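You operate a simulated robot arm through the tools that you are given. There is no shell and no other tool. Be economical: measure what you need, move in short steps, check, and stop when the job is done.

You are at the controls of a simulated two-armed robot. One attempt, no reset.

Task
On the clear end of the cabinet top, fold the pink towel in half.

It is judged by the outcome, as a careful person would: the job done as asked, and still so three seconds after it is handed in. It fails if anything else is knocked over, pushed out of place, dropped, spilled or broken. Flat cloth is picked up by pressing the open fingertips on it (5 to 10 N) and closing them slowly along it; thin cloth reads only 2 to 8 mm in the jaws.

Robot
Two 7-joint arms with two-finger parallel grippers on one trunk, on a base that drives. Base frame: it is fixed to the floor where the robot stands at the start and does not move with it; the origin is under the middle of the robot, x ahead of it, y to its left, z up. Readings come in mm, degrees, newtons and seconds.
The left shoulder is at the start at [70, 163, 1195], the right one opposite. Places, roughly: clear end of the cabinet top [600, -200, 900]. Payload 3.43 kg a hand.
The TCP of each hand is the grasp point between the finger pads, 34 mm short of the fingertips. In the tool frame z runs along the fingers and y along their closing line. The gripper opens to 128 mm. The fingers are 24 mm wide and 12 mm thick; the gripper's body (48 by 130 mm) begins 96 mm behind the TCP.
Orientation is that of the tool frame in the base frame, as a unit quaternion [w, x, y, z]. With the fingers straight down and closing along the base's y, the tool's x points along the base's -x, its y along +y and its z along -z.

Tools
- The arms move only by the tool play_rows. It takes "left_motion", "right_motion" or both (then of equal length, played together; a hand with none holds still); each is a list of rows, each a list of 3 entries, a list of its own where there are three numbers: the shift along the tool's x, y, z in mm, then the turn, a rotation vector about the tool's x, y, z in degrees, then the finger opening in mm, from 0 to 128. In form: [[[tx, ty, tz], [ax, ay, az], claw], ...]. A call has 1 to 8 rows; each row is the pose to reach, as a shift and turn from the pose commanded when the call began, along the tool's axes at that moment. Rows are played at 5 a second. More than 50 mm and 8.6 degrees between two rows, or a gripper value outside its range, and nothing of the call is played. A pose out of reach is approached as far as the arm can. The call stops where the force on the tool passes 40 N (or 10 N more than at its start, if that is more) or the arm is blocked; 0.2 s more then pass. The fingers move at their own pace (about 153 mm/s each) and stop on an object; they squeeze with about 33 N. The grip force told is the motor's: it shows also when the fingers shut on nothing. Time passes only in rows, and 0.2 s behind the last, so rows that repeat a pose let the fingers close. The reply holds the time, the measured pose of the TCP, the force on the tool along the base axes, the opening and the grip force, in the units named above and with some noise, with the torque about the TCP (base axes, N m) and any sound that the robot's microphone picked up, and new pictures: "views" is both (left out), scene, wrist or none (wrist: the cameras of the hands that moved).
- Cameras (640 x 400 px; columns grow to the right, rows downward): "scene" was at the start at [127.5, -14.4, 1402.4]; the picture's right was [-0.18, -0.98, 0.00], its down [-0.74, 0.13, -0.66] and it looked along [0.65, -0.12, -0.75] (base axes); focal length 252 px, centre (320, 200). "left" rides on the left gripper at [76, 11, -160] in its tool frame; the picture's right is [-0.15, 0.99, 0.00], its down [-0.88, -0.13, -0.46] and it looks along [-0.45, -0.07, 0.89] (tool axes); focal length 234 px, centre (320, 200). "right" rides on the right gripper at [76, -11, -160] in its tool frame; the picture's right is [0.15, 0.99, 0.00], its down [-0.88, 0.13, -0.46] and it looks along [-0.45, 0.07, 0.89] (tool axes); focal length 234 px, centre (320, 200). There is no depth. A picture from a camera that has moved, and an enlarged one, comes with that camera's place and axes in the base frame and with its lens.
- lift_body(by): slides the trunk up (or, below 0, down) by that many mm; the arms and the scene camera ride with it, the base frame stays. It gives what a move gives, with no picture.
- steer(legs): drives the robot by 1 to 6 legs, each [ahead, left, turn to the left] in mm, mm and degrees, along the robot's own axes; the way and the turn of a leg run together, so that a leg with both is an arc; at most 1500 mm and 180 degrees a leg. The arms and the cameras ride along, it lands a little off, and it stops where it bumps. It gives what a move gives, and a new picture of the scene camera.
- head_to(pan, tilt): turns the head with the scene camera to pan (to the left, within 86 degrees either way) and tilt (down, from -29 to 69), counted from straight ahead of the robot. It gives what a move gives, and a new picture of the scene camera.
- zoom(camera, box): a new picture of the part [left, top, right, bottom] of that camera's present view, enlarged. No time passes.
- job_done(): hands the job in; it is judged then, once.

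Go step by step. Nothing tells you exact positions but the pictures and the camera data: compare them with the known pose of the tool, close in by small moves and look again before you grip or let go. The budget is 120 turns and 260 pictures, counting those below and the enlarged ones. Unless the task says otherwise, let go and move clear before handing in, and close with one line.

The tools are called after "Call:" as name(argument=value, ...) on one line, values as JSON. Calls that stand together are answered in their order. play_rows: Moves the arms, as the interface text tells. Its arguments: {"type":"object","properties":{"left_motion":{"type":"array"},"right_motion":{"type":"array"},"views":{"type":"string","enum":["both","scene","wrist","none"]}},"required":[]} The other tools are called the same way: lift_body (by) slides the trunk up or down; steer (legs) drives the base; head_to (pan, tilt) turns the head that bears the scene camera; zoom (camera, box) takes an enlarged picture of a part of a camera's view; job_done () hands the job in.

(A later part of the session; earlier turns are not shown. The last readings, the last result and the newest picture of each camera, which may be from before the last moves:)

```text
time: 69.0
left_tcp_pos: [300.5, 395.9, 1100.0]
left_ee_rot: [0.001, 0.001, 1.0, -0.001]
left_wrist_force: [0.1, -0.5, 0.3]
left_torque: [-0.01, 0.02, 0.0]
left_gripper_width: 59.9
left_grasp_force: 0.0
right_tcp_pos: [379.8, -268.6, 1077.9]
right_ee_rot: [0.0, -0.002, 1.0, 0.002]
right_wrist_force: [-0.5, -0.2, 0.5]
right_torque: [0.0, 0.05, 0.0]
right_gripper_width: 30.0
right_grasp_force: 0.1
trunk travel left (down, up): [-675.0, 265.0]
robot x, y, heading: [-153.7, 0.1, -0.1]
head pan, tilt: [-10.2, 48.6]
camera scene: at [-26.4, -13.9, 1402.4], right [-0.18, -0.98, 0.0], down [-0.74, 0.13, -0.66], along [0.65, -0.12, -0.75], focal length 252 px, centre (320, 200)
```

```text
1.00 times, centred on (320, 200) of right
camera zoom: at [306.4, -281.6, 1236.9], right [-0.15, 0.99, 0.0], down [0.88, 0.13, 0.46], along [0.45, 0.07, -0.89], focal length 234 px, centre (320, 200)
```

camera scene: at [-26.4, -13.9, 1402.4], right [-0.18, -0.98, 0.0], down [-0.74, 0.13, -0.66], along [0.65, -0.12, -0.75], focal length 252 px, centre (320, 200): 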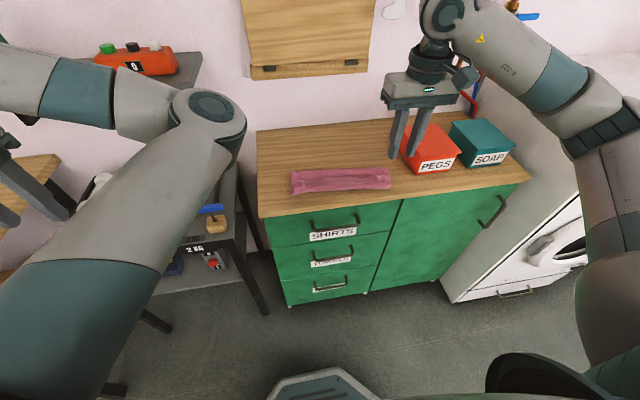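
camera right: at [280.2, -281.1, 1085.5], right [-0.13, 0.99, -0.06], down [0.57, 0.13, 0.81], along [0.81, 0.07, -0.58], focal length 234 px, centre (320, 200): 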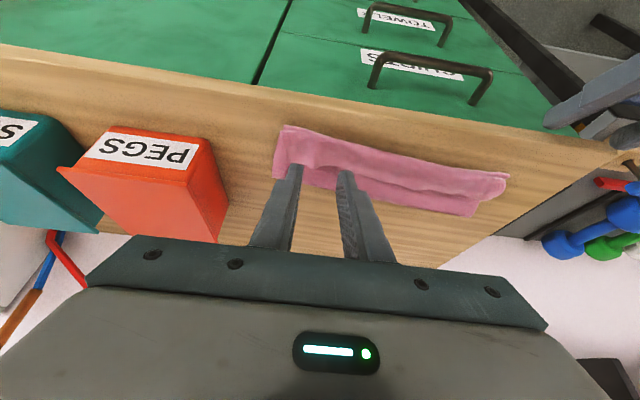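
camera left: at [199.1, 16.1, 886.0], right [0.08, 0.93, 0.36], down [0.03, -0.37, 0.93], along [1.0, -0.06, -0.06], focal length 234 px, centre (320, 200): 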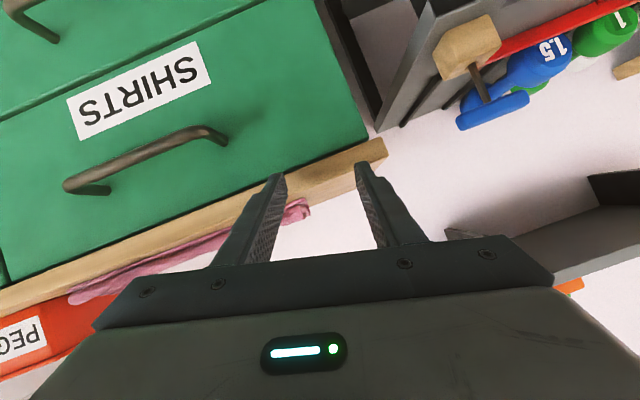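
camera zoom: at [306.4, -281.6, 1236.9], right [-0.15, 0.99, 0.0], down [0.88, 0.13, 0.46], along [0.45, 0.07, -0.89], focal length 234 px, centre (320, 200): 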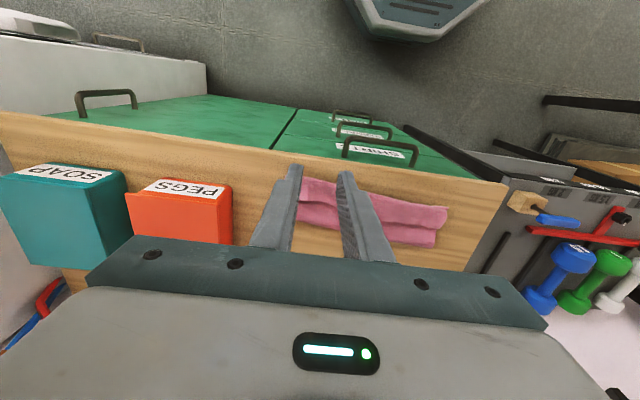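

The towel is as left: fold line straight, edges aligned, hem flipped inward about 35 mm. I'll bring the right hand, fingers wide open, above the strip between fold and hem.

Call:
play_rows(right_motion=[[[-30, 14, 5], [0, 0, 0], 60], [[-60, 28, 15], [0, 0, 0], 100], [[-90, 42, 40], [0, 0, 0], 126], [[-115, 56, 70], [0, 0, 0], 126], [[-140, 70, 100], [0, 0, 0], 126], [[-160, 84, 133], [0, 0, 0], 126], [[-160, 84, 133], [0, 0, 0], 126]])

```text
time: 70.6
left_tcp_pos: [299.2, 399.0, 1101.6]
left_ee_rot: [0.0, 0.001, 1.0, -0.001]
left_wrist_force: [-0.2, 0.0, 0.8]
left_torque: [0.03, -0.01, 0.0]
left_gripper_width: 60.0
left_grasp_force: 0.0
right_tcp_pos: [541.9, -185.2, 944.3]
right_ee_rot: [0.002, -0.001, 1.0, 0.003]
right_wrist_force: [-0.5, -0.8, -0.9]
right_torque: [-0.03, 0.02, 0.02]
right_gripper_width: 125.9
right_grasp_force: 0.0
trunk travel left (down, up): [-675.0, 265.0]
robot x, y, heading: [-151.7, -2.7, 0.1]
head pan, tilt: [-10.2, 48.6]
camera scene: at [-27.0, -14.4, 1402.5], right [-0.18, -0.98, 0.0], down [-0.74, 0.13, -0.66], along [0.65, -0.12, -0.75], focal length 252 px, centre (320, 200)
camera right: at [467.0, -197.3, 1103.5], right [-0.15, 0.99, 0.0], down [0.88, 0.13, 0.46], along [0.45, 0.07, -0.89], focal length 234 px, centre (320, 200)
```

scene: 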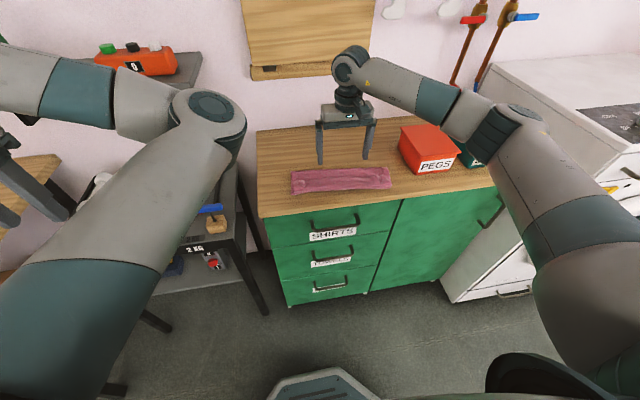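
right: 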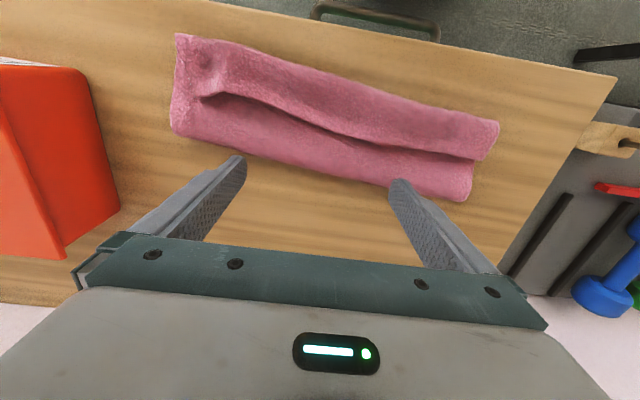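

From above, the fold is at x ≈ 541–561 and the hem at x ≈ 493–511. I'll lower the open fingers into the strip at x ≈ 526, staying just above the cloth.

Call:
play_rows(right_motion=[[[15, 0, 10], [0, 0, 0], 126], [[16, 0, 24], [0, 0, 0], 126], [[16, 0, 34], [0, 0, 0], 126], [[16, 0, 34], [0, 0, 0], 126]], views="wrist")

```text
time: 71.6
left_tcp_pos: [300.7, 397.6, 1100.0]
left_ee_rot: [0.001, 0.0, 1.0, -0.001]
left_wrist_force: [0.0, 0.4, 0.7]
left_torque: [-0.02, -0.02, -0.03]
left_gripper_width: 60.1
left_grasp_force: 0.2
right_tcp_pos: [524.9, -183.8, 909.8]
right_ee_rot: [0.0, -0.002, 1.0, 0.003]
right_wrist_force: [-0.2, 0.1, 0.0]
right_torque: [0.0, 0.02, -0.01]
right_gripper_width: 126.0
right_grasp_force: 0.1
trunk travel left (down, up): [-675.0, 265.0]
robot x, y, heading: [-151.5, -0.6, -0.3]
head pan, tilt: [-10.2, 48.6]
camera right: at [450.3, -196.7, 1069.9], right [-0.15, 0.99, 0.0], down [0.88, 0.13, 0.46], along [0.45, 0.07, -0.89], focal length 234 px, centre (320, 200)
```

right: 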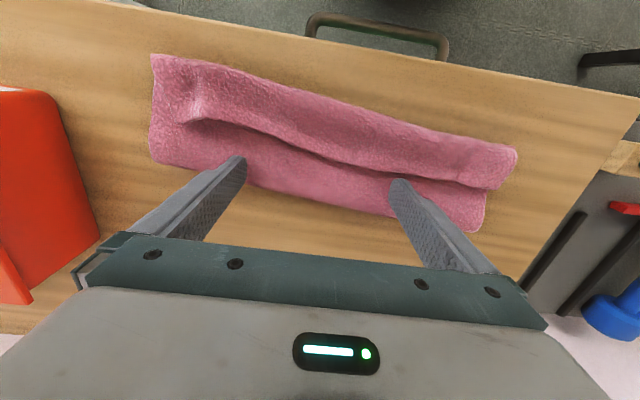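

The fingertips are in the strip. I'll sweep toward the robot 40 mm, low but not pressing, and look.

Call:
play_rows(right_motion=[[[2, 0, 3], [0, 0, 0], 126], [[10, 0, 3], [0, 0, 0], 126], [[18, 0, 3], [0, 0, 0], 126], [[26, 0, 3], [0, 0, 0], 126], [[34, 0, 3], [0, 0, 0], 126], [[42, 0, 3], [0, 0, 0], 126]])

```text
time: 73.0
left_tcp_pos: [300.3, 398.5, 1100.2]
left_ee_rot: [0.001, 0.002, 1.0, -0.001]
left_wrist_force: [-0.1, 0.5, 0.7]
left_torque: [0.02, 0.01, -0.01]
left_gripper_width: 60.2
left_grasp_force: 0.0
right_tcp_pos: [483.1, -184.5, 906.3]
right_ee_rot: [0.0, -0.001, 1.0, 0.001]
right_wrist_force: [0.1, 0.3, -0.2]
right_torque: [0.06, -0.04, 0.0]
right_gripper_width: 125.8
right_grasp_force: 0.1
trunk travel left (down, up): [-675.0, 265.0]
robot x, y, heading: [-151.4, -0.7, 0.0]
head pan, tilt: [-10.2, 48.6]
camera scene: at [-26.4, -14.0, 1402.4], right [-0.18, -0.98, 0.0], down [-0.74, 0.13, -0.66], along [0.65, -0.12, -0.75], focal length 252 px, centre (320, 200)
camera right: at [407.9, -196.9, 1066.9], right [-0.15, 0.99, 0.0], down [0.88, 0.13, 0.46], along [0.45, 0.07, -0.89], focal length 234 px, centre (320, 200)
```

scene: 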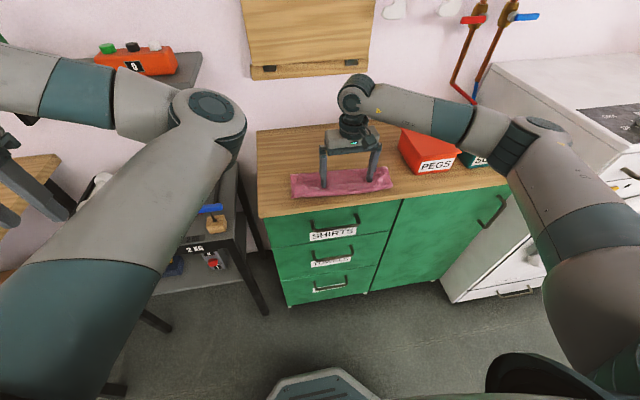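
right: 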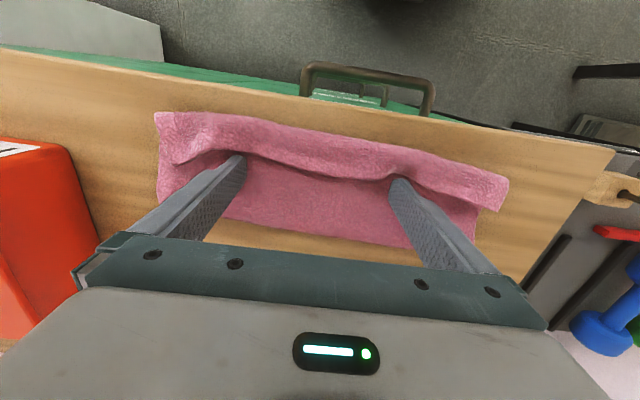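

The sweep is working: the hem is being pushed outward while the rest stays put. I'll continue.

Call:
play_rows(right_motion=[[[7, 0, -1], [0, 0, 0], 126], [[14, 0, -1], [0, 0, 0], 126], [[21, 0, -1], [0, 0, 0], 126], [[28, 0, -1], [0, 0, 0], 126], [[35, 0, -1], [0, 0, 0], 126]], views="wrist")

```text
time: 74.2
left_tcp_pos: [299.4, 397.5, 1100.2]
left_ee_rot: [0.001, 0.0, 1.0, -0.001]
left_wrist_force: [0.4, 1.4, 0.8]
left_torque: [0.03, -0.03, -0.03]
left_gripper_width: 60.0
left_grasp_force: 0.1
right_tcp_pos: [447.9, -184.9, 908.2]
right_ee_rot: [0.0, -0.001, 1.0, 0.003]
right_wrist_force: [-0.4, 0.3, -0.5]
right_torque: [0.02, 0.0, -0.02]
right_gripper_width: 126.2
right_grasp_force: 0.0
trunk travel left (down, up): [-675.0, 265.0]
robot x, y, heading: [-153.8, -1.0, -0.0]
head pan, tilt: [-10.2, 48.6]
camera right: at [373.2, -196.4, 1068.4], right [-0.15, 0.99, 0.0], down [0.88, 0.13, 0.46], along [0.45, 0.07, -0.89], focal length 234 px, centre (320, 200)
```

right: 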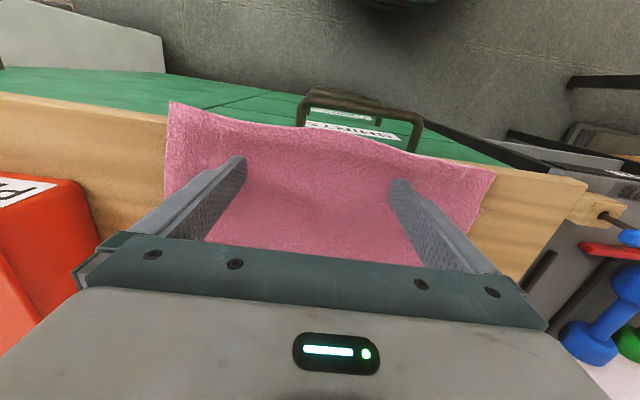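

The hem has flipped fully outward along its whole length. I'll lift straight up and inspect.

Call:
play_rows(right_motion=[[[0, 0, -20], [0, 0, 0], 126], [[0, 0, -60], [0, 0, 0], 126], [[0, 0, -100], [0, 0, 0], 126], [[0, 0, -140], [0, 0, 0], 126], [[0, 0, -140], [0, 0, 0], 126]])

Call:
zoom(camera="scene", box=[276, 145, 404, 225])

```text
time: 75.4
left_tcp_pos: [300.1, 398.6, 1100.1]
left_ee_rot: [0.0, 0.0, 1.0, -0.001]
left_wrist_force: [-0.4, 0.3, 0.4]
left_torque: [-0.01, 0.02, 0.01]
left_gripper_width: 60.1
left_grasp_force: 0.0
right_tcp_pos: [449.3, -184.7, 1048.0]
right_ee_rot: [0.001, -0.002, 1.0, 0.003]
right_wrist_force: [0.0, -0.5, 0.8]
right_torque: [0.04, 0.01, 0.02]
right_gripper_width: 126.1
right_grasp_force: 0.0
trunk travel left (down, up): [-675.0, 265.0]
robot x, y, heading: [-153.6, 2.0, 0.1]
head pan, tilt: [-10.2, 48.6]
camera scene: at [-25.9, -14.2, 1402.3], right [-0.18, -0.98, 0.0], down [-0.74, 0.13, -0.66], along [0.65, -0.12, -0.75], focal length 252 px, centre (320, 200)
camera right: at [373.4, -197.9, 1208.1], right [-0.15, 0.99, 0.0], down [0.88, 0.13, 0.46], along [0.45, 0.07, -0.89], focal length 234 px, centre (320, 200)
```

scene: 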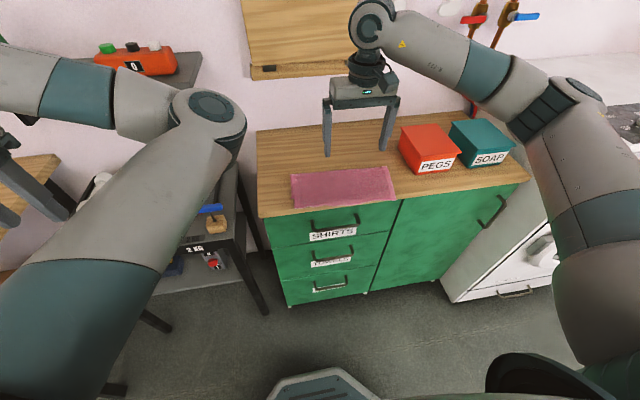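
right: 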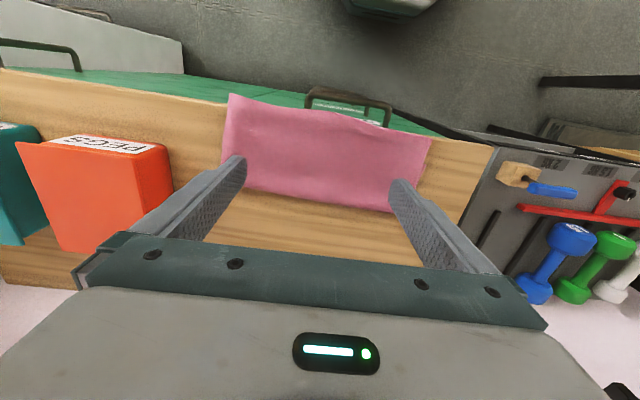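

```text
5.00 times, centred on (340, 185) of scene
camera zoom: at [-25.9, -14.2, 1402.3], right [-0.18, -0.98, 0.0], down [-0.74, 0.13, -0.66], along [0.65, -0.12, -0.75], focal length 1260 px, centre (220, 275)
```

zoom: 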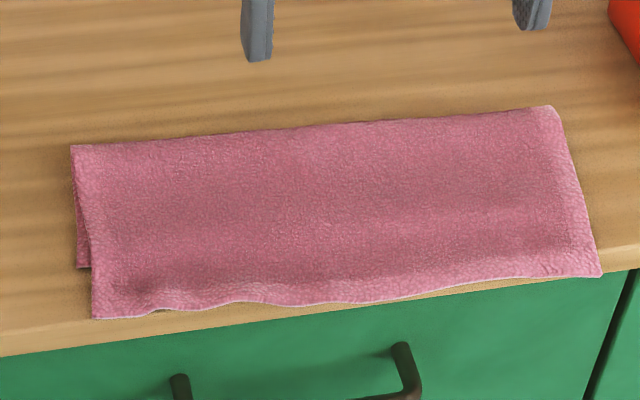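

The towel is folded flat, but the top layer overshoots the lower near edge by about 35–40 mm. I'll pinch the top hem at each corner in turn, shift it forward, then smooth the slack into the fold, starting with the right corner.

Call:
play_rows(right_motion=[[[3, -20, 20], [0, 0, 0], 100], [[7, -40, 45], [0, 0, 0], 70], [[11, -60, 72], [0, 0, 0], 40], [[15, -80, 100], [0, 0, 0], 32], [[19, -98, 133], [0, 0, 0], 32], [[19, -98, 140], [0, 0, 0], 32], [[19, -98, 140], [0, 0, 0], 32]], views="wrist")

```text
time: 77.0
left_tcp_pos: [298.8, 398.3, 1100.0]
left_ee_rot: [0.0, 0.001, 1.0, -0.001]
left_wrist_force: [0.1, 0.6, 0.9]
left_torque: [0.04, 0.02, -0.02]
left_gripper_width: 59.9
left_grasp_force: 0.0
right_tcp_pos: [429.6, -281.9, 908.1]
right_ee_rot: [0.0, -0.002, 1.0, 0.003]
right_wrist_force: [0.3, 0.0, 0.3]
right_torque: [0.0, 0.03, 0.05]
right_gripper_width: 32.1
right_grasp_force: 0.0
trunk travel left (down, up): [-675.0, 265.0]
robot x, y, heading: [-153.7, 1.7, -0.2]
head pan, tilt: [-10.2, 48.6]
camera right: at [354.3, -295.0, 1067.9], right [-0.15, 0.99, 0.0], down [0.88, 0.13, 0.46], along [0.45, 0.07, -0.89], focal length 234 px, centre (320, 200)
```

right: 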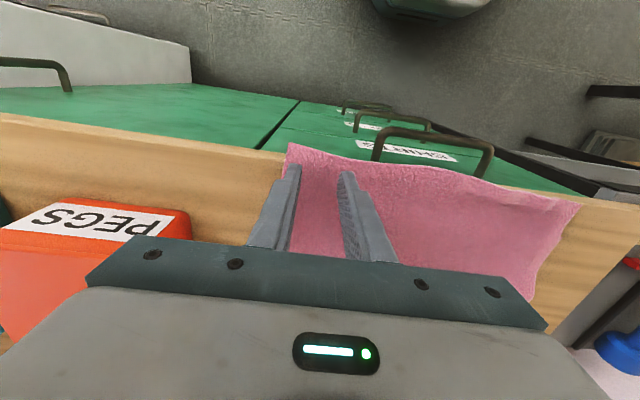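

The fingers are just inside the right hem corner. I'll lower to touch.

Call:
play_rows(right_motion=[[[0, 4, 4], [0, 0, 0], 32], [[0, 4, 8], [0, 0, 0], 32], [[0, 4, 10], [0, 0, 0], 32], [[0, 4, 10], [0, 0, 0], 32]], views="none")

```text
time: 78.0
left_tcp_pos: [300.8, 397.8, 1099.5]
left_ee_rot: [0.001, 0.001, 1.0, -0.001]
left_wrist_force: [-0.3, 0.3, -0.4]
left_torque: [0.01, 0.02, 0.01]
left_gripper_width: 60.1
left_grasp_force: 0.0
right_tcp_pos: [429.3, -277.5, 898.4]
right_ee_rot: [0.0, -0.002, 1.0, 0.002]
right_wrist_force: [-0.3, 0.5, 2.0]
right_torque: [-0.01, 0.02, -0.02]
right_gripper_width: 32.2
right_grasp_force: 0.0
trunk travel left (down, up): [-675.0, 265.0]
robot x, y, heading: [-154.3, 0.3, 0.0]
head pan, tilt: [-10.2, 48.6]
```

Call:
play_rows(right_motion=[[[0, 0, 1.5], [0, 0, 0], 26], [[0, 0, 1.5], [0, 0, 0], 20], [[0, 0, 1.5], [0, 0, 0], 14], [[0, 0, 1.5], [0, 0, 0], 8], [[0, 0, 1.5], [0, 0, 0], 0], [[0, 0, 1.5], [0, 0, 0], 0], [[0, 0, -12], [0, 0, 0], 0], [[-2, 0, -30], [0, 0, 0], 0]])

```text
time: 79.8
left_tcp_pos: [299.3, 398.3, 1099.2]
left_ee_rot: [0.002, 0.0, 1.0, -0.001]
left_wrist_force: [0.7, -0.2, 0.1]
left_torque: [-0.01, 0.0, 0.01]
left_gripper_width: 60.2
left_grasp_force: 0.1
right_tcp_pos: [430.4, -277.7, 927.6]
right_ee_rot: [0.001, -0.001, 1.0, 0.002]
right_wrist_force: [0.8, -0.8, -0.7]
right_torque: [-0.02, -0.01, 0.0]
right_gripper_width: 3.8
right_grasp_force: 33.0
trunk travel left (down, up): [-675.0, 265.0]
robot x, y, heading: [-152.8, -1.5, 0.2]
head pan, tilt: [-10.2, 48.6]
camera scene: at [-26.8, -13.4, 1402.4], right [-0.18, -0.98, 0.0], down [-0.74, 0.13, -0.66], along [0.65, -0.12, -0.75], focal length 252 px, centre (320, 200)
camera right: at [356.1, -290.5, 1088.1], right [-0.15, 0.99, 0.0], down [0.88, 0.13, 0.46], along [0.45, 0.07, -0.89], focal length 234 px, centre (320, 200)
```

scene: 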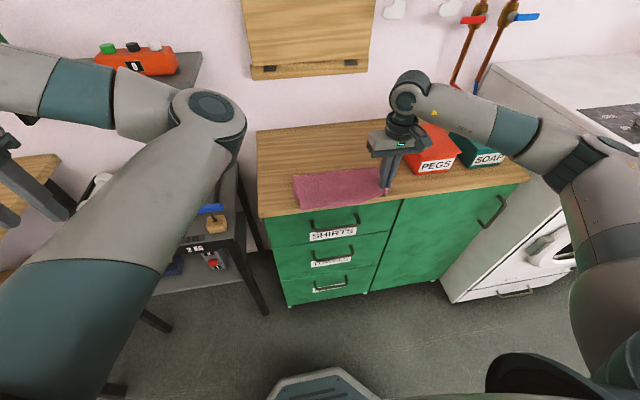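
right: 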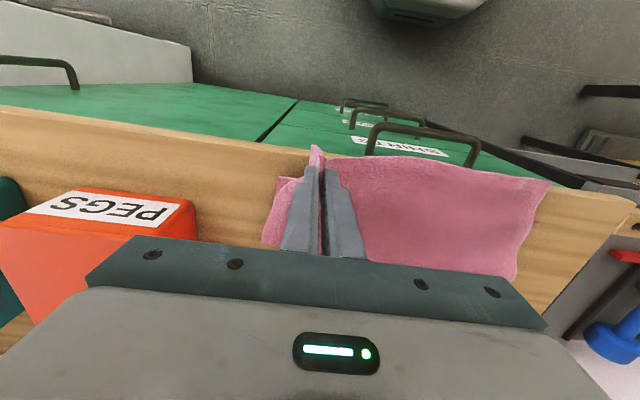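

Only the top layer is held, and the lower corner shows at about (459, −317). I'll shift the hem forward 47 mm, set it down and release.

Call:
play_rows(right_motion=[[[-12, 0, -12], [0, 0, 0], 0], [[-26, 0, -14], [0, 0, 0], 0], [[-40, 0, -8], [0, 0, 0], 0], [[-47, 0, 6], [0, 0, 0], 0], [[-48, 0, 21], [0, 0, 0], 0], [[-48, 0, 22], [0, 0, 0], 14], [[-48, 0, 22], [0, 0, 0], 28], [[-48, 0, 10], [0, 0, 0], 32]], views="none")

Call:
play_rows(right_motion=[[[0, 10, -30], [0, 0, 0], 32], [[0, 40, -60], [0, 0, 0], 32], [[5, 80, -80], [0, 0, 0], 32], [[5, 120, -80], [0, 0, 0], 32], [[5, 160, -80], [0, 0, 0], 32], [[5, 160, -80], [0, 0, 0], 32]])

```text
time: 81.6
left_tcp_pos: [299.6, 398.8, 1099.0]
left_ee_rot: [0.001, 0.001, 1.0, -0.001]
left_wrist_force: [-0.4, 0.0, -0.5]
left_torque: [0.01, 0.0, -0.01]
left_gripper_width: 59.7
left_grasp_force: 0.0
right_tcp_pos: [480.3, -278.7, 918.4]
right_ee_rot: [0.001, -0.001, 1.0, 0.003]
right_wrist_force: [0.2, -0.7, 0.0]
right_torque: [-0.04, -0.03, -0.02]
right_gripper_width: 32.3
right_grasp_force: 0.0
trunk travel left (down, up): [-675.0, 265.0]
robot x, y, heading: [-157.2, 1.4, -0.0]
head pan, tilt: [-10.2, 48.6]
```

```text
time: 83.0
left_tcp_pos: [299.0, 396.9, 1100.9]
left_ee_rot: [0.001, 0.001, 1.0, 0.001]
left_wrist_force: [-1.0, 0.1, 0.2]
left_torque: [0.02, 0.01, -0.05]
left_gripper_width: 60.0
left_grasp_force: 0.1
right_tcp_pos: [473.3, -118.0, 997.1]
right_ee_rot: [-0.001, 0.0, 1.0, 0.002]
right_wrist_force: [0.3, 0.7, 0.1]
right_torque: [0.03, 0.03, 0.01]
right_gripper_width: 32.0
right_grasp_force: 0.0
trunk travel left (down, up): [-675.0, 265.0]
robot x, y, heading: [-153.3, -3.0, 0.0]
head pan, tilt: [-10.2, 48.6]
camera scene: at [-26.6, -15.2, 1402.4], right [-0.18, -0.98, 0.0], down [-0.74, 0.13, -0.66], along [0.65, -0.12, -0.75], focal length 252 px, centre (320, 200)
camera right: at [399.4, -131.6, 1157.7], right [-0.15, 0.99, 0.01], down [0.88, 0.13, 0.46], along [0.45, 0.07, -0.89], focal length 234 px, centre (320, 200)
```

scene: 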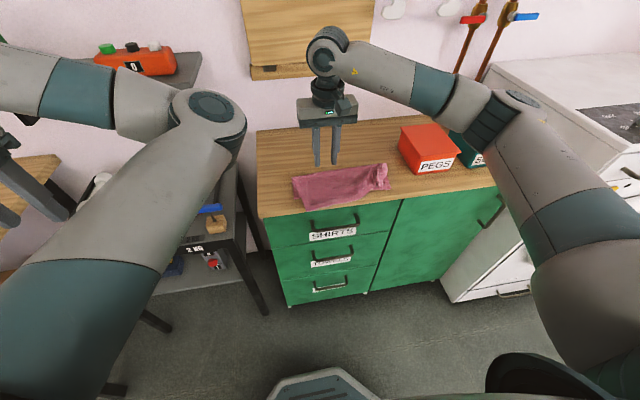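
right: 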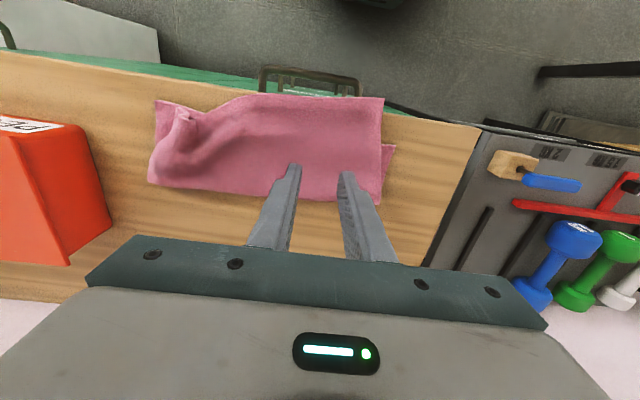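

The right corner has shifted. The left hem corner is at about (406, −54) and should move to the lower corner at (457, −26), so I'll pinch it next.

Call:
play_rows(right_motion=[[[15, 11, 15], [0, 0, 0], 32], [[30, 22, 40], [0, 0, 0], 32], [[45, 33, 65], [0, 0, 0], 32], [[45, 33, 88], [0, 0, 0], 32], [[45, 33, 88], [0, 0, 0], 32]], views="wrist")

```text
time: 84.2
left_tcp_pos: [298.5, 398.7, 1099.4]
left_ee_rot: [0.001, 0.001, 1.0, -0.001]
left_wrist_force: [0.3, 0.1, 0.2]
left_torque: [0.01, 0.05, 0.02]
left_gripper_width: 60.0
left_grasp_force: 0.1
right_tcp_pos: [428.2, -85.7, 909.3]
right_ee_rot: [0.0, -0.002, 1.0, 0.002]
right_wrist_force: [-0.9, -0.1, 0.0]
right_torque: [0.02, -0.02, -0.03]
right_gripper_width: 32.0
right_grasp_force: 0.0
trunk travel left (down, up): [-675.0, 265.0]
robot x, y, heading: [-155.1, -0.2, 0.1]
head pan, tilt: [-10.2, 48.6]
camera right: at [354.6, -98.2, 1069.9], right [-0.15, 0.99, 0.0], down [0.88, 0.13, 0.46], along [0.45, 0.07, -0.89], focal length 234 px, centre (320, 200)
```

right: 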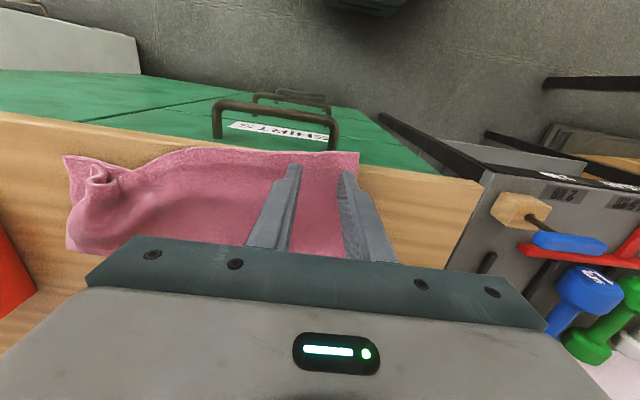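

Call:
play_rows(right_motion=[[[0, -2, 5], [0, 0, 0], 32], [[0, -2, 10], [0, 0, 0], 32], [[0, -2, 12], [0, 0, 0], 30], [[0, -2, 12], [0, 0, 0], 22], [[0, -2, 12], [0, 0, 0], 14], [[0, -2, 12], [0, 0, 0], 6], [[0, -2, 12], [0, 0, 0], 0], [[0, -2, 12], [0, 0, 0], 0]], views="wrist")

```text
time: 86.0
left_tcp_pos: [299.2, 399.1, 1099.4]
left_ee_rot: [0.001, 0.001, 1.0, -0.001]
left_wrist_force: [0.2, -0.3, -0.2]
left_torque: [-0.01, 0.0, -0.01]
left_gripper_width: 60.0
left_grasp_force: 0.1
right_tcp_pos: [429.1, -87.5, 897.6]
right_ee_rot: [-0.001, -0.001, 1.0, 0.002]
right_wrist_force: [-0.2, 0.1, 2.3]
right_torque: [0.03, -0.03, 0.0]
right_gripper_width: 3.9
right_grasp_force: 32.9
trunk travel left (down, up): [-675.0, 265.0]
robot x, y, heading: [-153.8, 3.5, -0.0]
head pan, tilt: [-10.2, 48.6]
camera right: at [354.0, -99.8, 1058.4], right [-0.15, 0.99, 0.0], down [0.88, 0.13, 0.46], along [0.45, 0.07, -0.89], focal length 234 px, centre (320, 200)
```

right: 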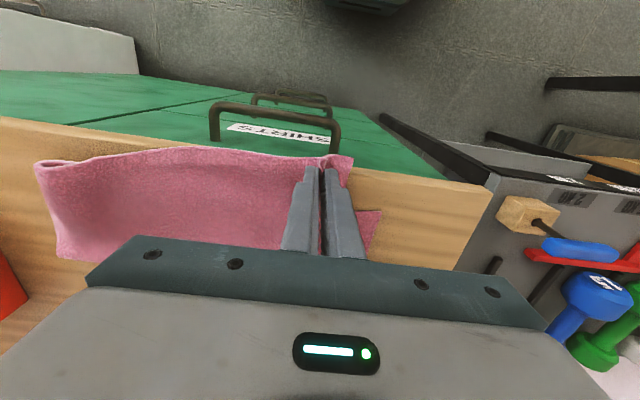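

The left hem corner is gripped at 3.9 mm. I'll lift it, shift it forward and outward onto the lower corner, and release.

Call:
play_rows(right_motion=[[[0, 2, -15], [0, 0, 0], 0], [[-10, 8, -32], [0, 0, 0], 0], [[-25, 14, -38], [0, 0, 0], 0], [[-42, 20, -28], [0, 0, 0], 0], [[-52, 24, -14], [0, 0, 0], 0], [[-52, 24, -5], [0, 0, 0], 0], [[-52, 24, -5], [0, 0, 0], 15], [[-52, 24, -5], [0, 0, 0], 28]], views="none")

Call:
play_rows(right_motion=[[[0, 0, -20], [0, 0, 0], 32], [[0, -10, -50], [0, 0, 0], 32], [[0, -40, -85], [0, 0, 0], 60], [[0, -70, -110], [0, 0, 0], 100], [[0, -110, -120], [0, 0, 0], 126], [[0, -120, -120], [0, 0, 0], 126]])

Call:
zoom(camera="scene", box=[276, 145, 404, 225])

```text
time: 87.8
left_tcp_pos: [299.5, 397.7, 1099.8]
left_ee_rot: [0.0, 0.001, 1.0, -0.001]
left_wrist_force: [-0.1, 0.2, -0.2]
left_torque: [-0.01, 0.01, 0.01]
left_gripper_width: 59.9
left_grasp_force: 0.0
right_tcp_pos: [481.3, -61.9, 902.5]
right_ee_rot: [-0.001, -0.002, 1.0, 0.001]
right_wrist_force: [-0.2, 0.7, 1.4]
right_torque: [0.02, -0.01, 0.01]
right_gripper_width: 27.7
right_grasp_force: 0.0
trunk travel left (down, up): [-675.0, 265.0]
robot x, y, heading: [-156.3, -0.3, 0.1]
head pan, tilt: [-10.2, 48.6]
```

```text
time: 89.2
left_tcp_pos: [299.8, 398.6, 1099.9]
left_ee_rot: [0.001, 0.0, 1.0, -0.001]
left_wrist_force: [-0.3, -0.5, 0.0]
left_torque: [0.02, 0.02, 0.01]
left_gripper_width: 60.2
left_grasp_force: 0.0
right_tcp_pos: [480.7, -183.3, 1024.1]
right_ee_rot: [0.001, -0.002, 1.0, 0.002]
right_wrist_force: [-1.1, -0.6, 0.0]
right_torque: [0.01, -0.02, -0.01]
right_gripper_width: 126.0
right_grasp_force: 0.1
trunk travel left (down, up): [-675.0, 265.0]
robot x, y, heading: [-153.7, -2.6, 0.3]
head pan, tilt: [-10.2, 48.6]
camera scene: at [-26.2, -13.5, 1402.4], right [-0.18, -0.98, 0.0], down [-0.74, 0.13, -0.66], along [0.65, -0.12, -0.75], focal length 252 px, centre (320, 200)
camera right: at [405.8, -196.1, 1184.1], right [-0.15, 0.99, 0.0], down [0.88, 0.13, 0.46], along [0.45, 0.07, -0.89], focal length 234 px, centre (320, 200)
```

scene: 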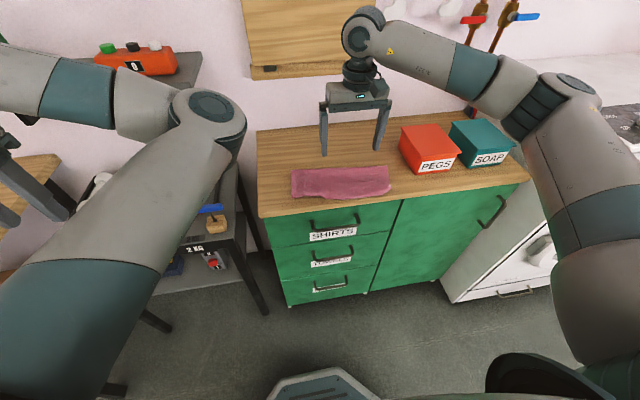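
right: 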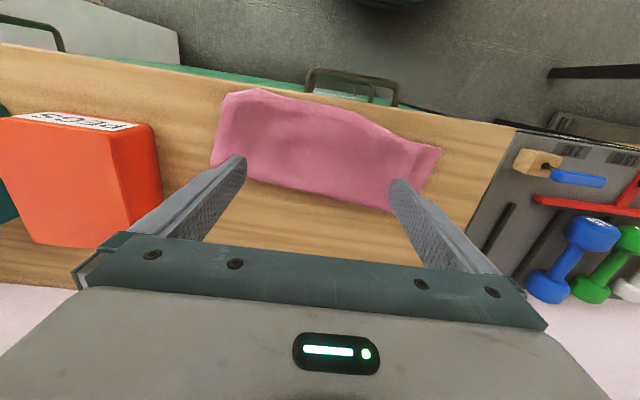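

```text
5.00 times, centred on (340, 185) of scene
camera zoom: at [-26.2, -13.5, 1402.4], right [-0.18, -0.98, 0.0], down [-0.74, 0.13, -0.66], along [0.65, -0.12, -0.75], focal length 1260 px, centre (220, 275)
```

zoom: 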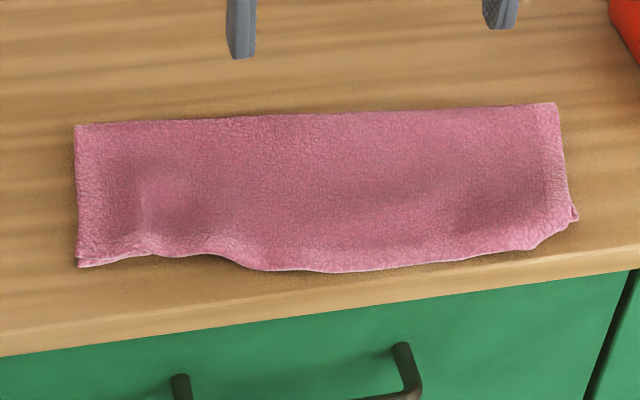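

Much better: the left corners coincide and the fold is straight. The mid-hem bulges a little and the right corner looks slightly tucked, so I'll look closer.

Call:
zoom(camera="right", box=[200, 70, 456, 230])

Call:
zoom(camera="scene", box=[356, 160, 404, 190])

```text
2.50 times, centred on (328, 150) of right
camera zoom: at [405.8, -196.1, 1184.1], right [-0.15, 0.99, 0.0], down [0.88, 0.13, 0.46], along [0.45, 0.07, -0.89], focal length 585 px, centre (300, 325)
```

zoom: 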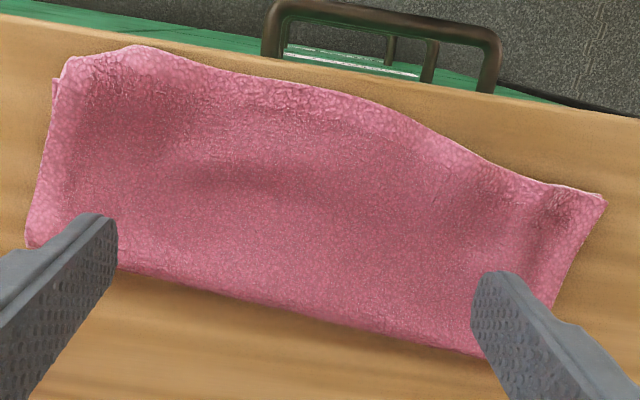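

```text
13.33 times, centred on (380, 175) of scene
camera zoom: at [-26.2, -13.5, 1402.4], right [-0.18, -0.98, 0.0], down [-0.74, 0.13, -0.66], along [0.65, -0.12, -0.75], focal length 3360 px, centre (-480, 533)
```

zoom: 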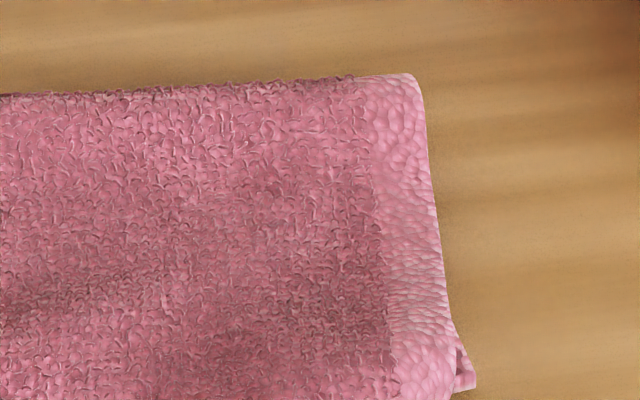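

At the right end the slack has rolled over the hem as a small bulge. I'll come in from the near side with the fingers spread and push that bulge forward toward the fold, staying above the lower layer.

Call:
play_rows(right_motion=[[[28, -26, 10], [0, 0, 0], 100], [[56, -52, 25], [0, 0, 0], 70], [[85, -79, 50], [0, 0, 0], 70], [[85, -79, 85], [0, 0, 0], 70], [[85, -79, 116], [0, 0, 0], 70], [[85, -79, 116], [0, 0, 0], 70]], views="wrist")

```text
time: 90.6
left_tcp_pos: [300.0, 397.7, 1099.4]
left_ee_rot: [0.002, 0.001, 1.0, -0.002]
left_wrist_force: [-0.3, -0.2, -0.4]
left_torque: [-0.01, 0.03, 0.0]
left_gripper_width: 60.1
left_grasp_force: 0.1
right_tcp_pos: [395.8, -261.9, 906.3]
right_ee_rot: [0.001, -0.002, 1.0, 0.003]
right_wrist_force: [-0.8, -0.3, 0.6]
right_torque: [-0.03, -0.02, -0.01]
right_gripper_width: 70.0
right_grasp_force: 0.1
trunk travel left (down, up): [-675.0, 265.0]
robot x, y, heading: [-155.8, -0.3, 0.3]
head pan, tilt: [-10.2, 48.6]
camera right: at [321.5, -274.7, 1067.3], right [-0.15, 0.99, 0.0], down [0.88, 0.13, 0.46], along [0.45, 0.07, -0.89], focal length 234 px, centre (320, 200)
```

right: 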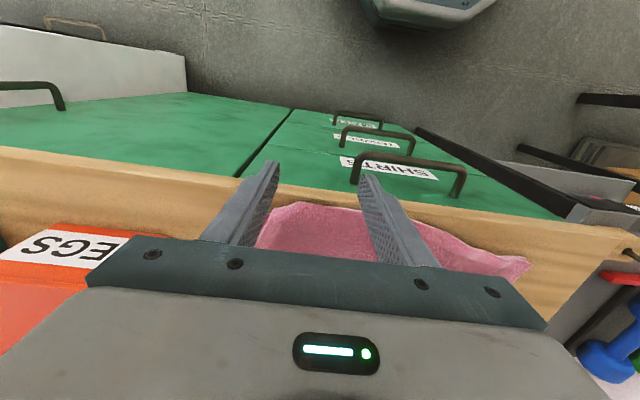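

Call:
play_rows(right_motion=[[[-12, 0, 0], [0, 0, 0], 70], [[-24, 0, 0], [0, 0, 0], 70], [[-36, 0, 0], [0, 0, 0], 70], [[-46, 0, 0], [0, 0, 0], 70], [[-56, 0, 0], [0, 0, 0], 70], [[-66, 0, -1], [0, 0, 0], 70], [[-76, 0, -2], [0, 0, 0], 70]])

Call:
zoom(camera="scene", box=[276, 145, 404, 225])

```text
time: 92.2
left_tcp_pos: [299.3, 397.7, 1099.1]
left_ee_rot: [-0.001, 0.001, 1.0, -0.001]
left_wrist_force: [0.1, 0.8, -0.7]
left_torque: [0.01, -0.01, 0.03]
left_gripper_width: 59.9
left_grasp_force: 0.0
right_tcp_pos: [473.0, -261.9, 907.9]
right_ee_rot: [0.0, -0.002, 1.0, 0.002]
right_wrist_force: [0.1, 0.0, -0.7]
right_torque: [-0.04, -0.02, 0.01]
right_gripper_width: 70.1
right_grasp_force: 0.1
trunk travel left (down, up): [-675.0, 265.0]
robot x, y, heading: [-151.4, 0.3, -0.1]
head pan, tilt: [-10.2, 48.6]
camera scene: at [-26.0, -13.8, 1402.4], right [-0.18, -0.98, 0.0], down [-0.74, 0.13, -0.66], along [0.65, -0.12, -0.75], focal length 252 px, centre (320, 200)
camera right: at [397.6, -274.6, 1068.9], right [-0.15, 0.99, 0.0], down [0.88, 0.13, 0.46], along [0.45, 0.07, -0.89], focal length 234 px, centre (320, 200)
```

scene: 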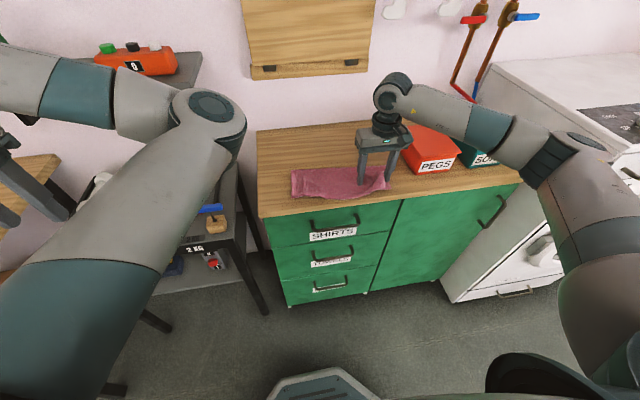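
right: 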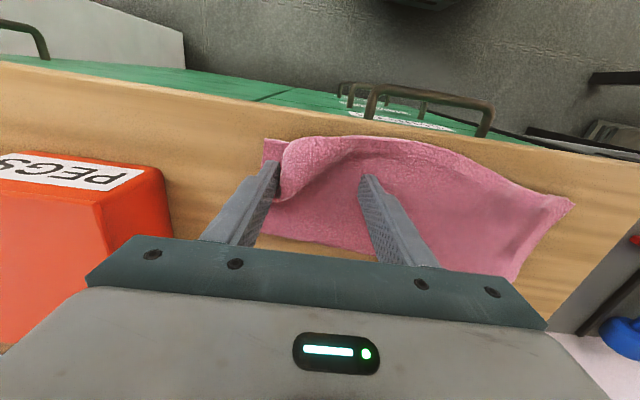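

```text
5.00 times, centred on (340, 185) of scene
camera zoom: at [-26.0, -13.8, 1402.4], right [-0.18, -0.98, 0.0], down [-0.74, 0.13, -0.66], along [0.65, -0.12, -0.75], focal length 1260 px, centre (220, 275)
```

zoom: 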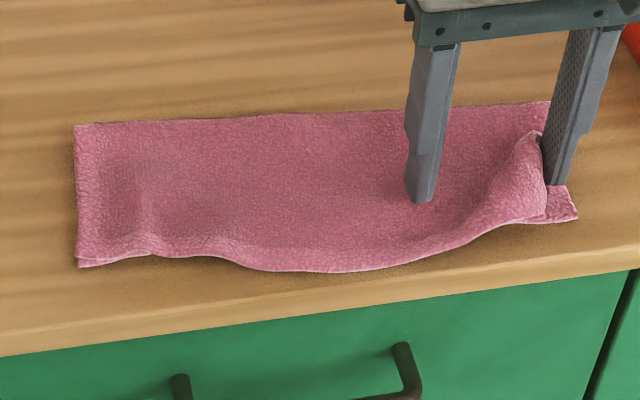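

The outer finger caught the right edge and nudged it inward. I'll lift out and see how it settles.

Call:
play_rows(right_motion=[[[0, 0, -25], [0, 0, 0], 70], [[0, 0, -60], [0, 0, 0], 70], [[0, 30, -100], [0, 0, 0], 70], [[0, 60, -120], [0, 0, 0], 70], [[0, 60, -120], [0, 0, 0], 70]], views="wrist")

Call:
zoom(camera="scene", box=[276, 145, 404, 225])

Call:
zoom(camera="right", box=[210, 70, 466, 230])

```text
time: 93.4
left_tcp_pos: [299.3, 395.7, 1099.9]
left_ee_rot: [0.001, 0.001, 1.0, 0.0]
left_wrist_force: [0.2, 0.9, 0.1]
left_torque: [0.02, 0.05, -0.04]
left_gripper_width: 60.1
left_grasp_force: 0.1
right_tcp_pos: [471.5, -203.0, 1028.8]
right_ee_rot: [0.0, -0.001, 1.0, 0.003]
right_wrist_force: [0.5, -1.1, -0.4]
right_torque: [0.01, 0.02, -0.01]
right_gripper_width: 70.1
right_grasp_force: 0.2
trunk travel left (down, up): [-675.0, 265.0]
robot x, y, heading: [-151.3, 0.8, 0.0]
head pan, tilt: [-10.2, 48.6]
camera right: at [396.7, -216.2, 1188.6], right [-0.15, 0.99, 0.0], down [0.88, 0.13, 0.46], along [0.45, 0.07, -0.89], focal length 234 px, centre (320, 200)
```

right: 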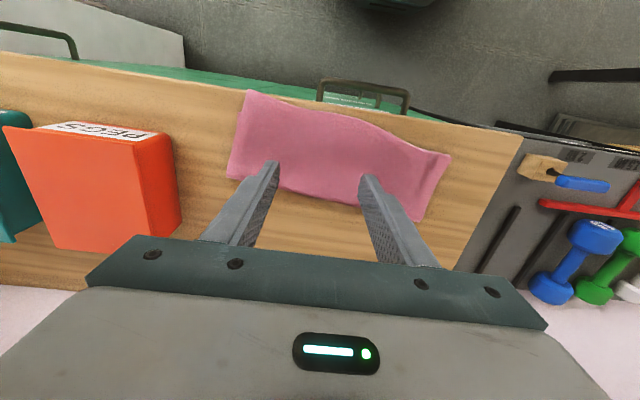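

```text
5.00 times, centred on (340, 185) of scene
camera zoom: at [-26.4, -15.1, 1402.4], right [-0.18, -0.98, 0.0], down [-0.74, 0.13, -0.66], along [0.65, -0.12, -0.75], focal length 1260 px, centre (220, 275)
```

zoom: 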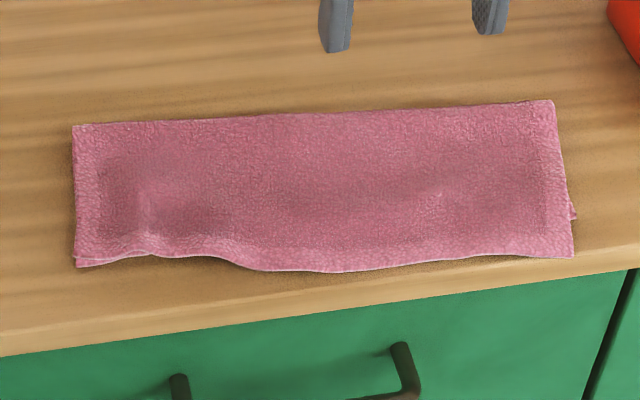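

```text
2.50 times, centred on (338, 150) of right
camera zoom: at [396.7, -216.2, 1188.6], right [-0.15, 0.99, 0.0], down [0.88, 0.13, 0.46], along [0.45, 0.07, -0.89], focal length 585 px, centre (275, 325)
```

zoom: 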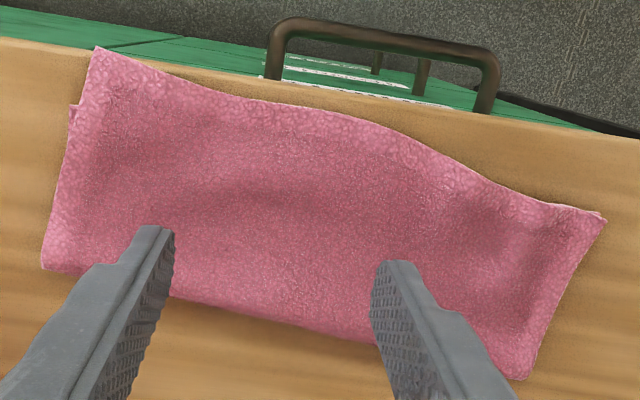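

It sprang back clean. Only the right hem corner now overhangs, at (419, −303) against the lower corner at (449, −315). I'll pinch it again and shift it about 32 mm forward and 10 mm outward.

Call:
play_rows(right_motion=[[[8, -20, 20], [0, 0, 0], 50], [[16, -40, 45], [0, 0, 0], 32], [[24, -58, 75], [0, 0, 0], 32], [[31, -68, 105], [0, 0, 0], 32], [[31, -68, 122], [0, 0, 0], 32], [[31, -68, 130], [0, 0, 0], 32], [[31, -68, 130], [0, 0, 0], 32]], views="wrist")

```text
time: 95.0
left_tcp_pos: [300.1, 398.2, 1100.2]
left_ee_rot: [0.0, 0.001, 1.0, -0.002]
left_wrist_force: [0.6, 1.0, 0.0]
left_torque: [0.02, 0.0, 0.03]
left_gripper_width: 59.8
left_grasp_force: 0.0
right_tcp_pos: [440.6, -270.8, 899.2]
right_ee_rot: [0.001, -0.002, 1.0, 0.002]
right_wrist_force: [0.4, -0.7, 5.2]
right_torque: [-0.06, -0.08, 0.01]
right_gripper_width: 32.3
right_grasp_force: 0.1
trunk travel left (down, up): [-675.0, 265.0]
robot x, y, heading: [-154.5, -2.3, 0.0]
head pan, tilt: [-10.2, 48.6]
camera right: at [366.5, -282.9, 1059.6], right [-0.15, 0.99, 0.0], down [0.88, 0.13, 0.46], along [0.45, 0.07, -0.89], focal length 234 px, centre (320, 200)
```

right: 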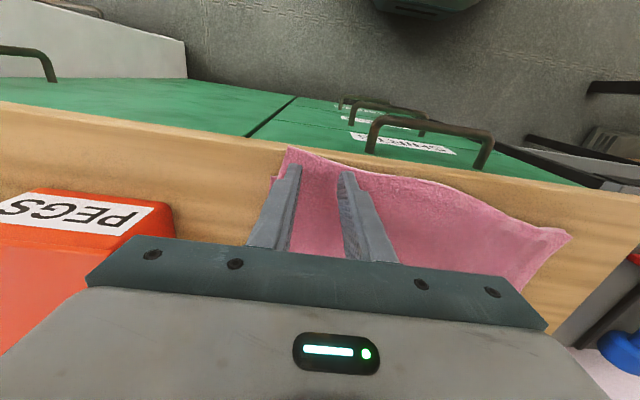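

Contact is 5 N, so I'll close here, then lift and shift in the next move.

Call:
play_rows(right_motion=[[[0, 0, -0.5], [0, 0, 0], 26], [[0, 0, -0.5], [0, 0, 0], 20], [[0, 0, -0.5], [0, 0, 0], 14], [[0, 0, -0.5], [0, 0, 0], 8], [[0, 0, -0.5], [0, 0, 0], 0], [[0, 0, -0.5], [0, 0, 0], 0], [[0, 0, -15], [0, 0, 0], 0], [[0, 0, -32], [0, 0, 0], 0]], views="wrist")

```text
time: 96.8
left_tcp_pos: [300.0, 398.4, 1099.4]
left_ee_rot: [0.001, 0.001, 1.0, -0.001]
left_wrist_force: [0.0, 1.2, 0.6]
left_torque: [0.01, -0.01, -0.02]
left_gripper_width: 59.8
left_grasp_force: 0.2
right_tcp_pos: [440.8, -270.7, 931.4]
right_ee_rot: [0.0, -0.001, 1.0, 0.002]
right_wrist_force: [-0.8, 1.0, -0.5]
right_torque: [0.01, 0.0, 0.01]
right_gripper_width: 5.4
right_grasp_force: 32.6
trunk travel left (down, up): [-675.0, 265.0]
robot x, y, heading: [-153.1, 2.7, -0.1]
head pan, tilt: [-10.2, 48.6]
camera right: at [366.4, -282.8, 1091.0], right [-0.15, 0.99, 0.0], down [0.88, 0.13, 0.46], along [0.45, 0.07, -0.89], focal length 234 px, centre (320, 200)
```

right: 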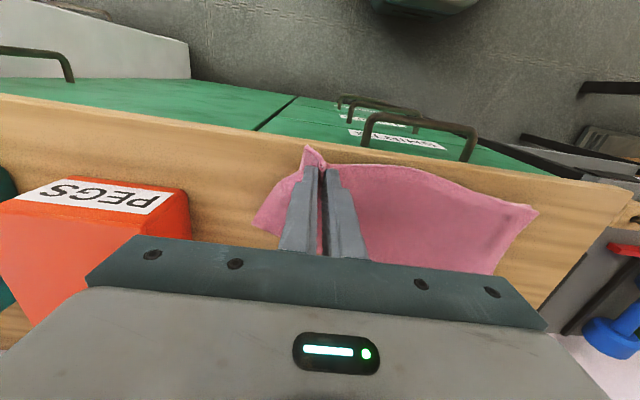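

At 5.4 mm, with no lower corner lying on the table, I've probably caught both layers. I'll set it down, release, and regrip closer to the hem.

Call:
play_rows(right_motion=[[[0, 0, 15], [0, 0, 0], 0], [[0, 0, 30], [0, 0, 0], 0], [[0, 0, 30], [0, 0, 0], 14], [[0, 0, 30], [0, 0, 0], 30], [[0, 0, 10], [0, 0, 0], 32], [[12, 0, 5], [0, 0, 0], 32], [[12, 0, 20], [0, 0, 0], 32], [[12, 0, 20], [0, 0, 0], 32]], views="wrist")

```text
time: 98.6
left_tcp_pos: [299.4, 398.3, 1100.8]
left_ee_rot: [0.001, 0.001, 1.0, -0.001]
left_wrist_force: [0.1, 0.1, -0.4]
left_torque: [-0.04, 0.01, 0.0]
left_gripper_width: 60.0
left_grasp_force: 0.2
right_tcp_pos: [428.9, -270.7, 911.1]
right_ee_rot: [0.0, -0.001, 1.0, 0.002]
right_wrist_force: [0.4, -0.5, 0.2]
right_torque: [0.0, -0.01, 0.01]
right_gripper_width: 32.2
right_grasp_force: 0.1
trunk travel left (down, up): [-675.0, 265.0]
robot x, y, heading: [-149.6, 1.0, -0.0]
head pan, tilt: [-10.2, 48.6]
camera right: at [354.5, -282.7, 1070.7], right [-0.15, 0.99, 0.0], down [0.88, 0.13, 0.46], along [0.45, 0.07, -0.89], focal length 234 px, centre (320, 200)
```

right: 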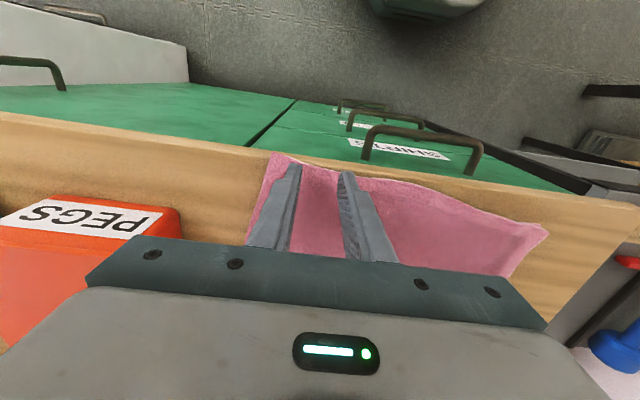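

Call:
play_rows(right_motion=[[[0, 0, 6], [0, 0, 0], 32], [[0, 0, 12.5], [0, 0, 0], 32], [[0, 0, 13], [0, 0, 0], 24], [[0, 0, 13], [0, 0, 0], 16], [[0, 0, 13], [0, 0, 0], 8], [[0, 0, 13], [0, 0, 0], 0], [[0, 0, 13], [0, 0, 0], 0], [[0, 0, -15], [0, 0, 0], 0]], views="wrist")

```text
time: 100.4
left_tcp_pos: [299.3, 397.4, 1099.9]
left_ee_rot: [0.001, 0.001, 1.0, -0.001]
left_wrist_force: [-0.4, 0.2, -0.7]
left_torque: [-0.01, -0.01, -0.01]
left_gripper_width: 60.0
left_grasp_force: 0.0
right_tcp_pos: [428.1, -270.9, 926.2]
right_ee_rot: [0.001, -0.002, 1.0, 0.002]
right_wrist_force: [0.3, 0.0, -0.2]
right_torque: [0.0, 0.0, -0.01]
right_gripper_width: 3.8
right_grasp_force: 32.6
trunk travel left (down, up): [-675.0, 265.0]
robot x, y, heading: [-154.4, 1.6, 0.0]
head pan, tilt: [-10.2, 48.6]
camera right: at [354.4, -283.0, 1085.9], right [-0.15, 0.99, 0.0], down [0.88, 0.13, 0.46], along [0.45, 0.07, -0.89], focal length 234 px, centre (320, 200)
```

right: 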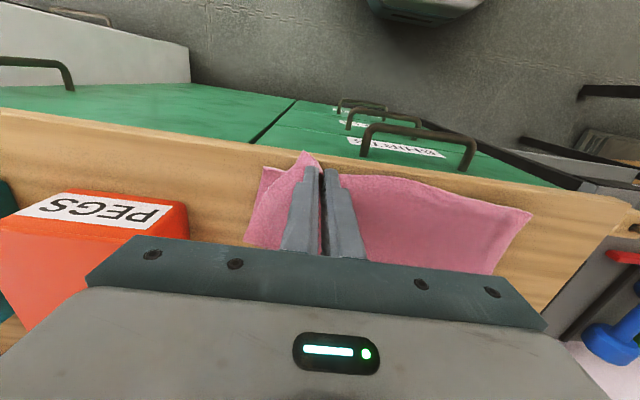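

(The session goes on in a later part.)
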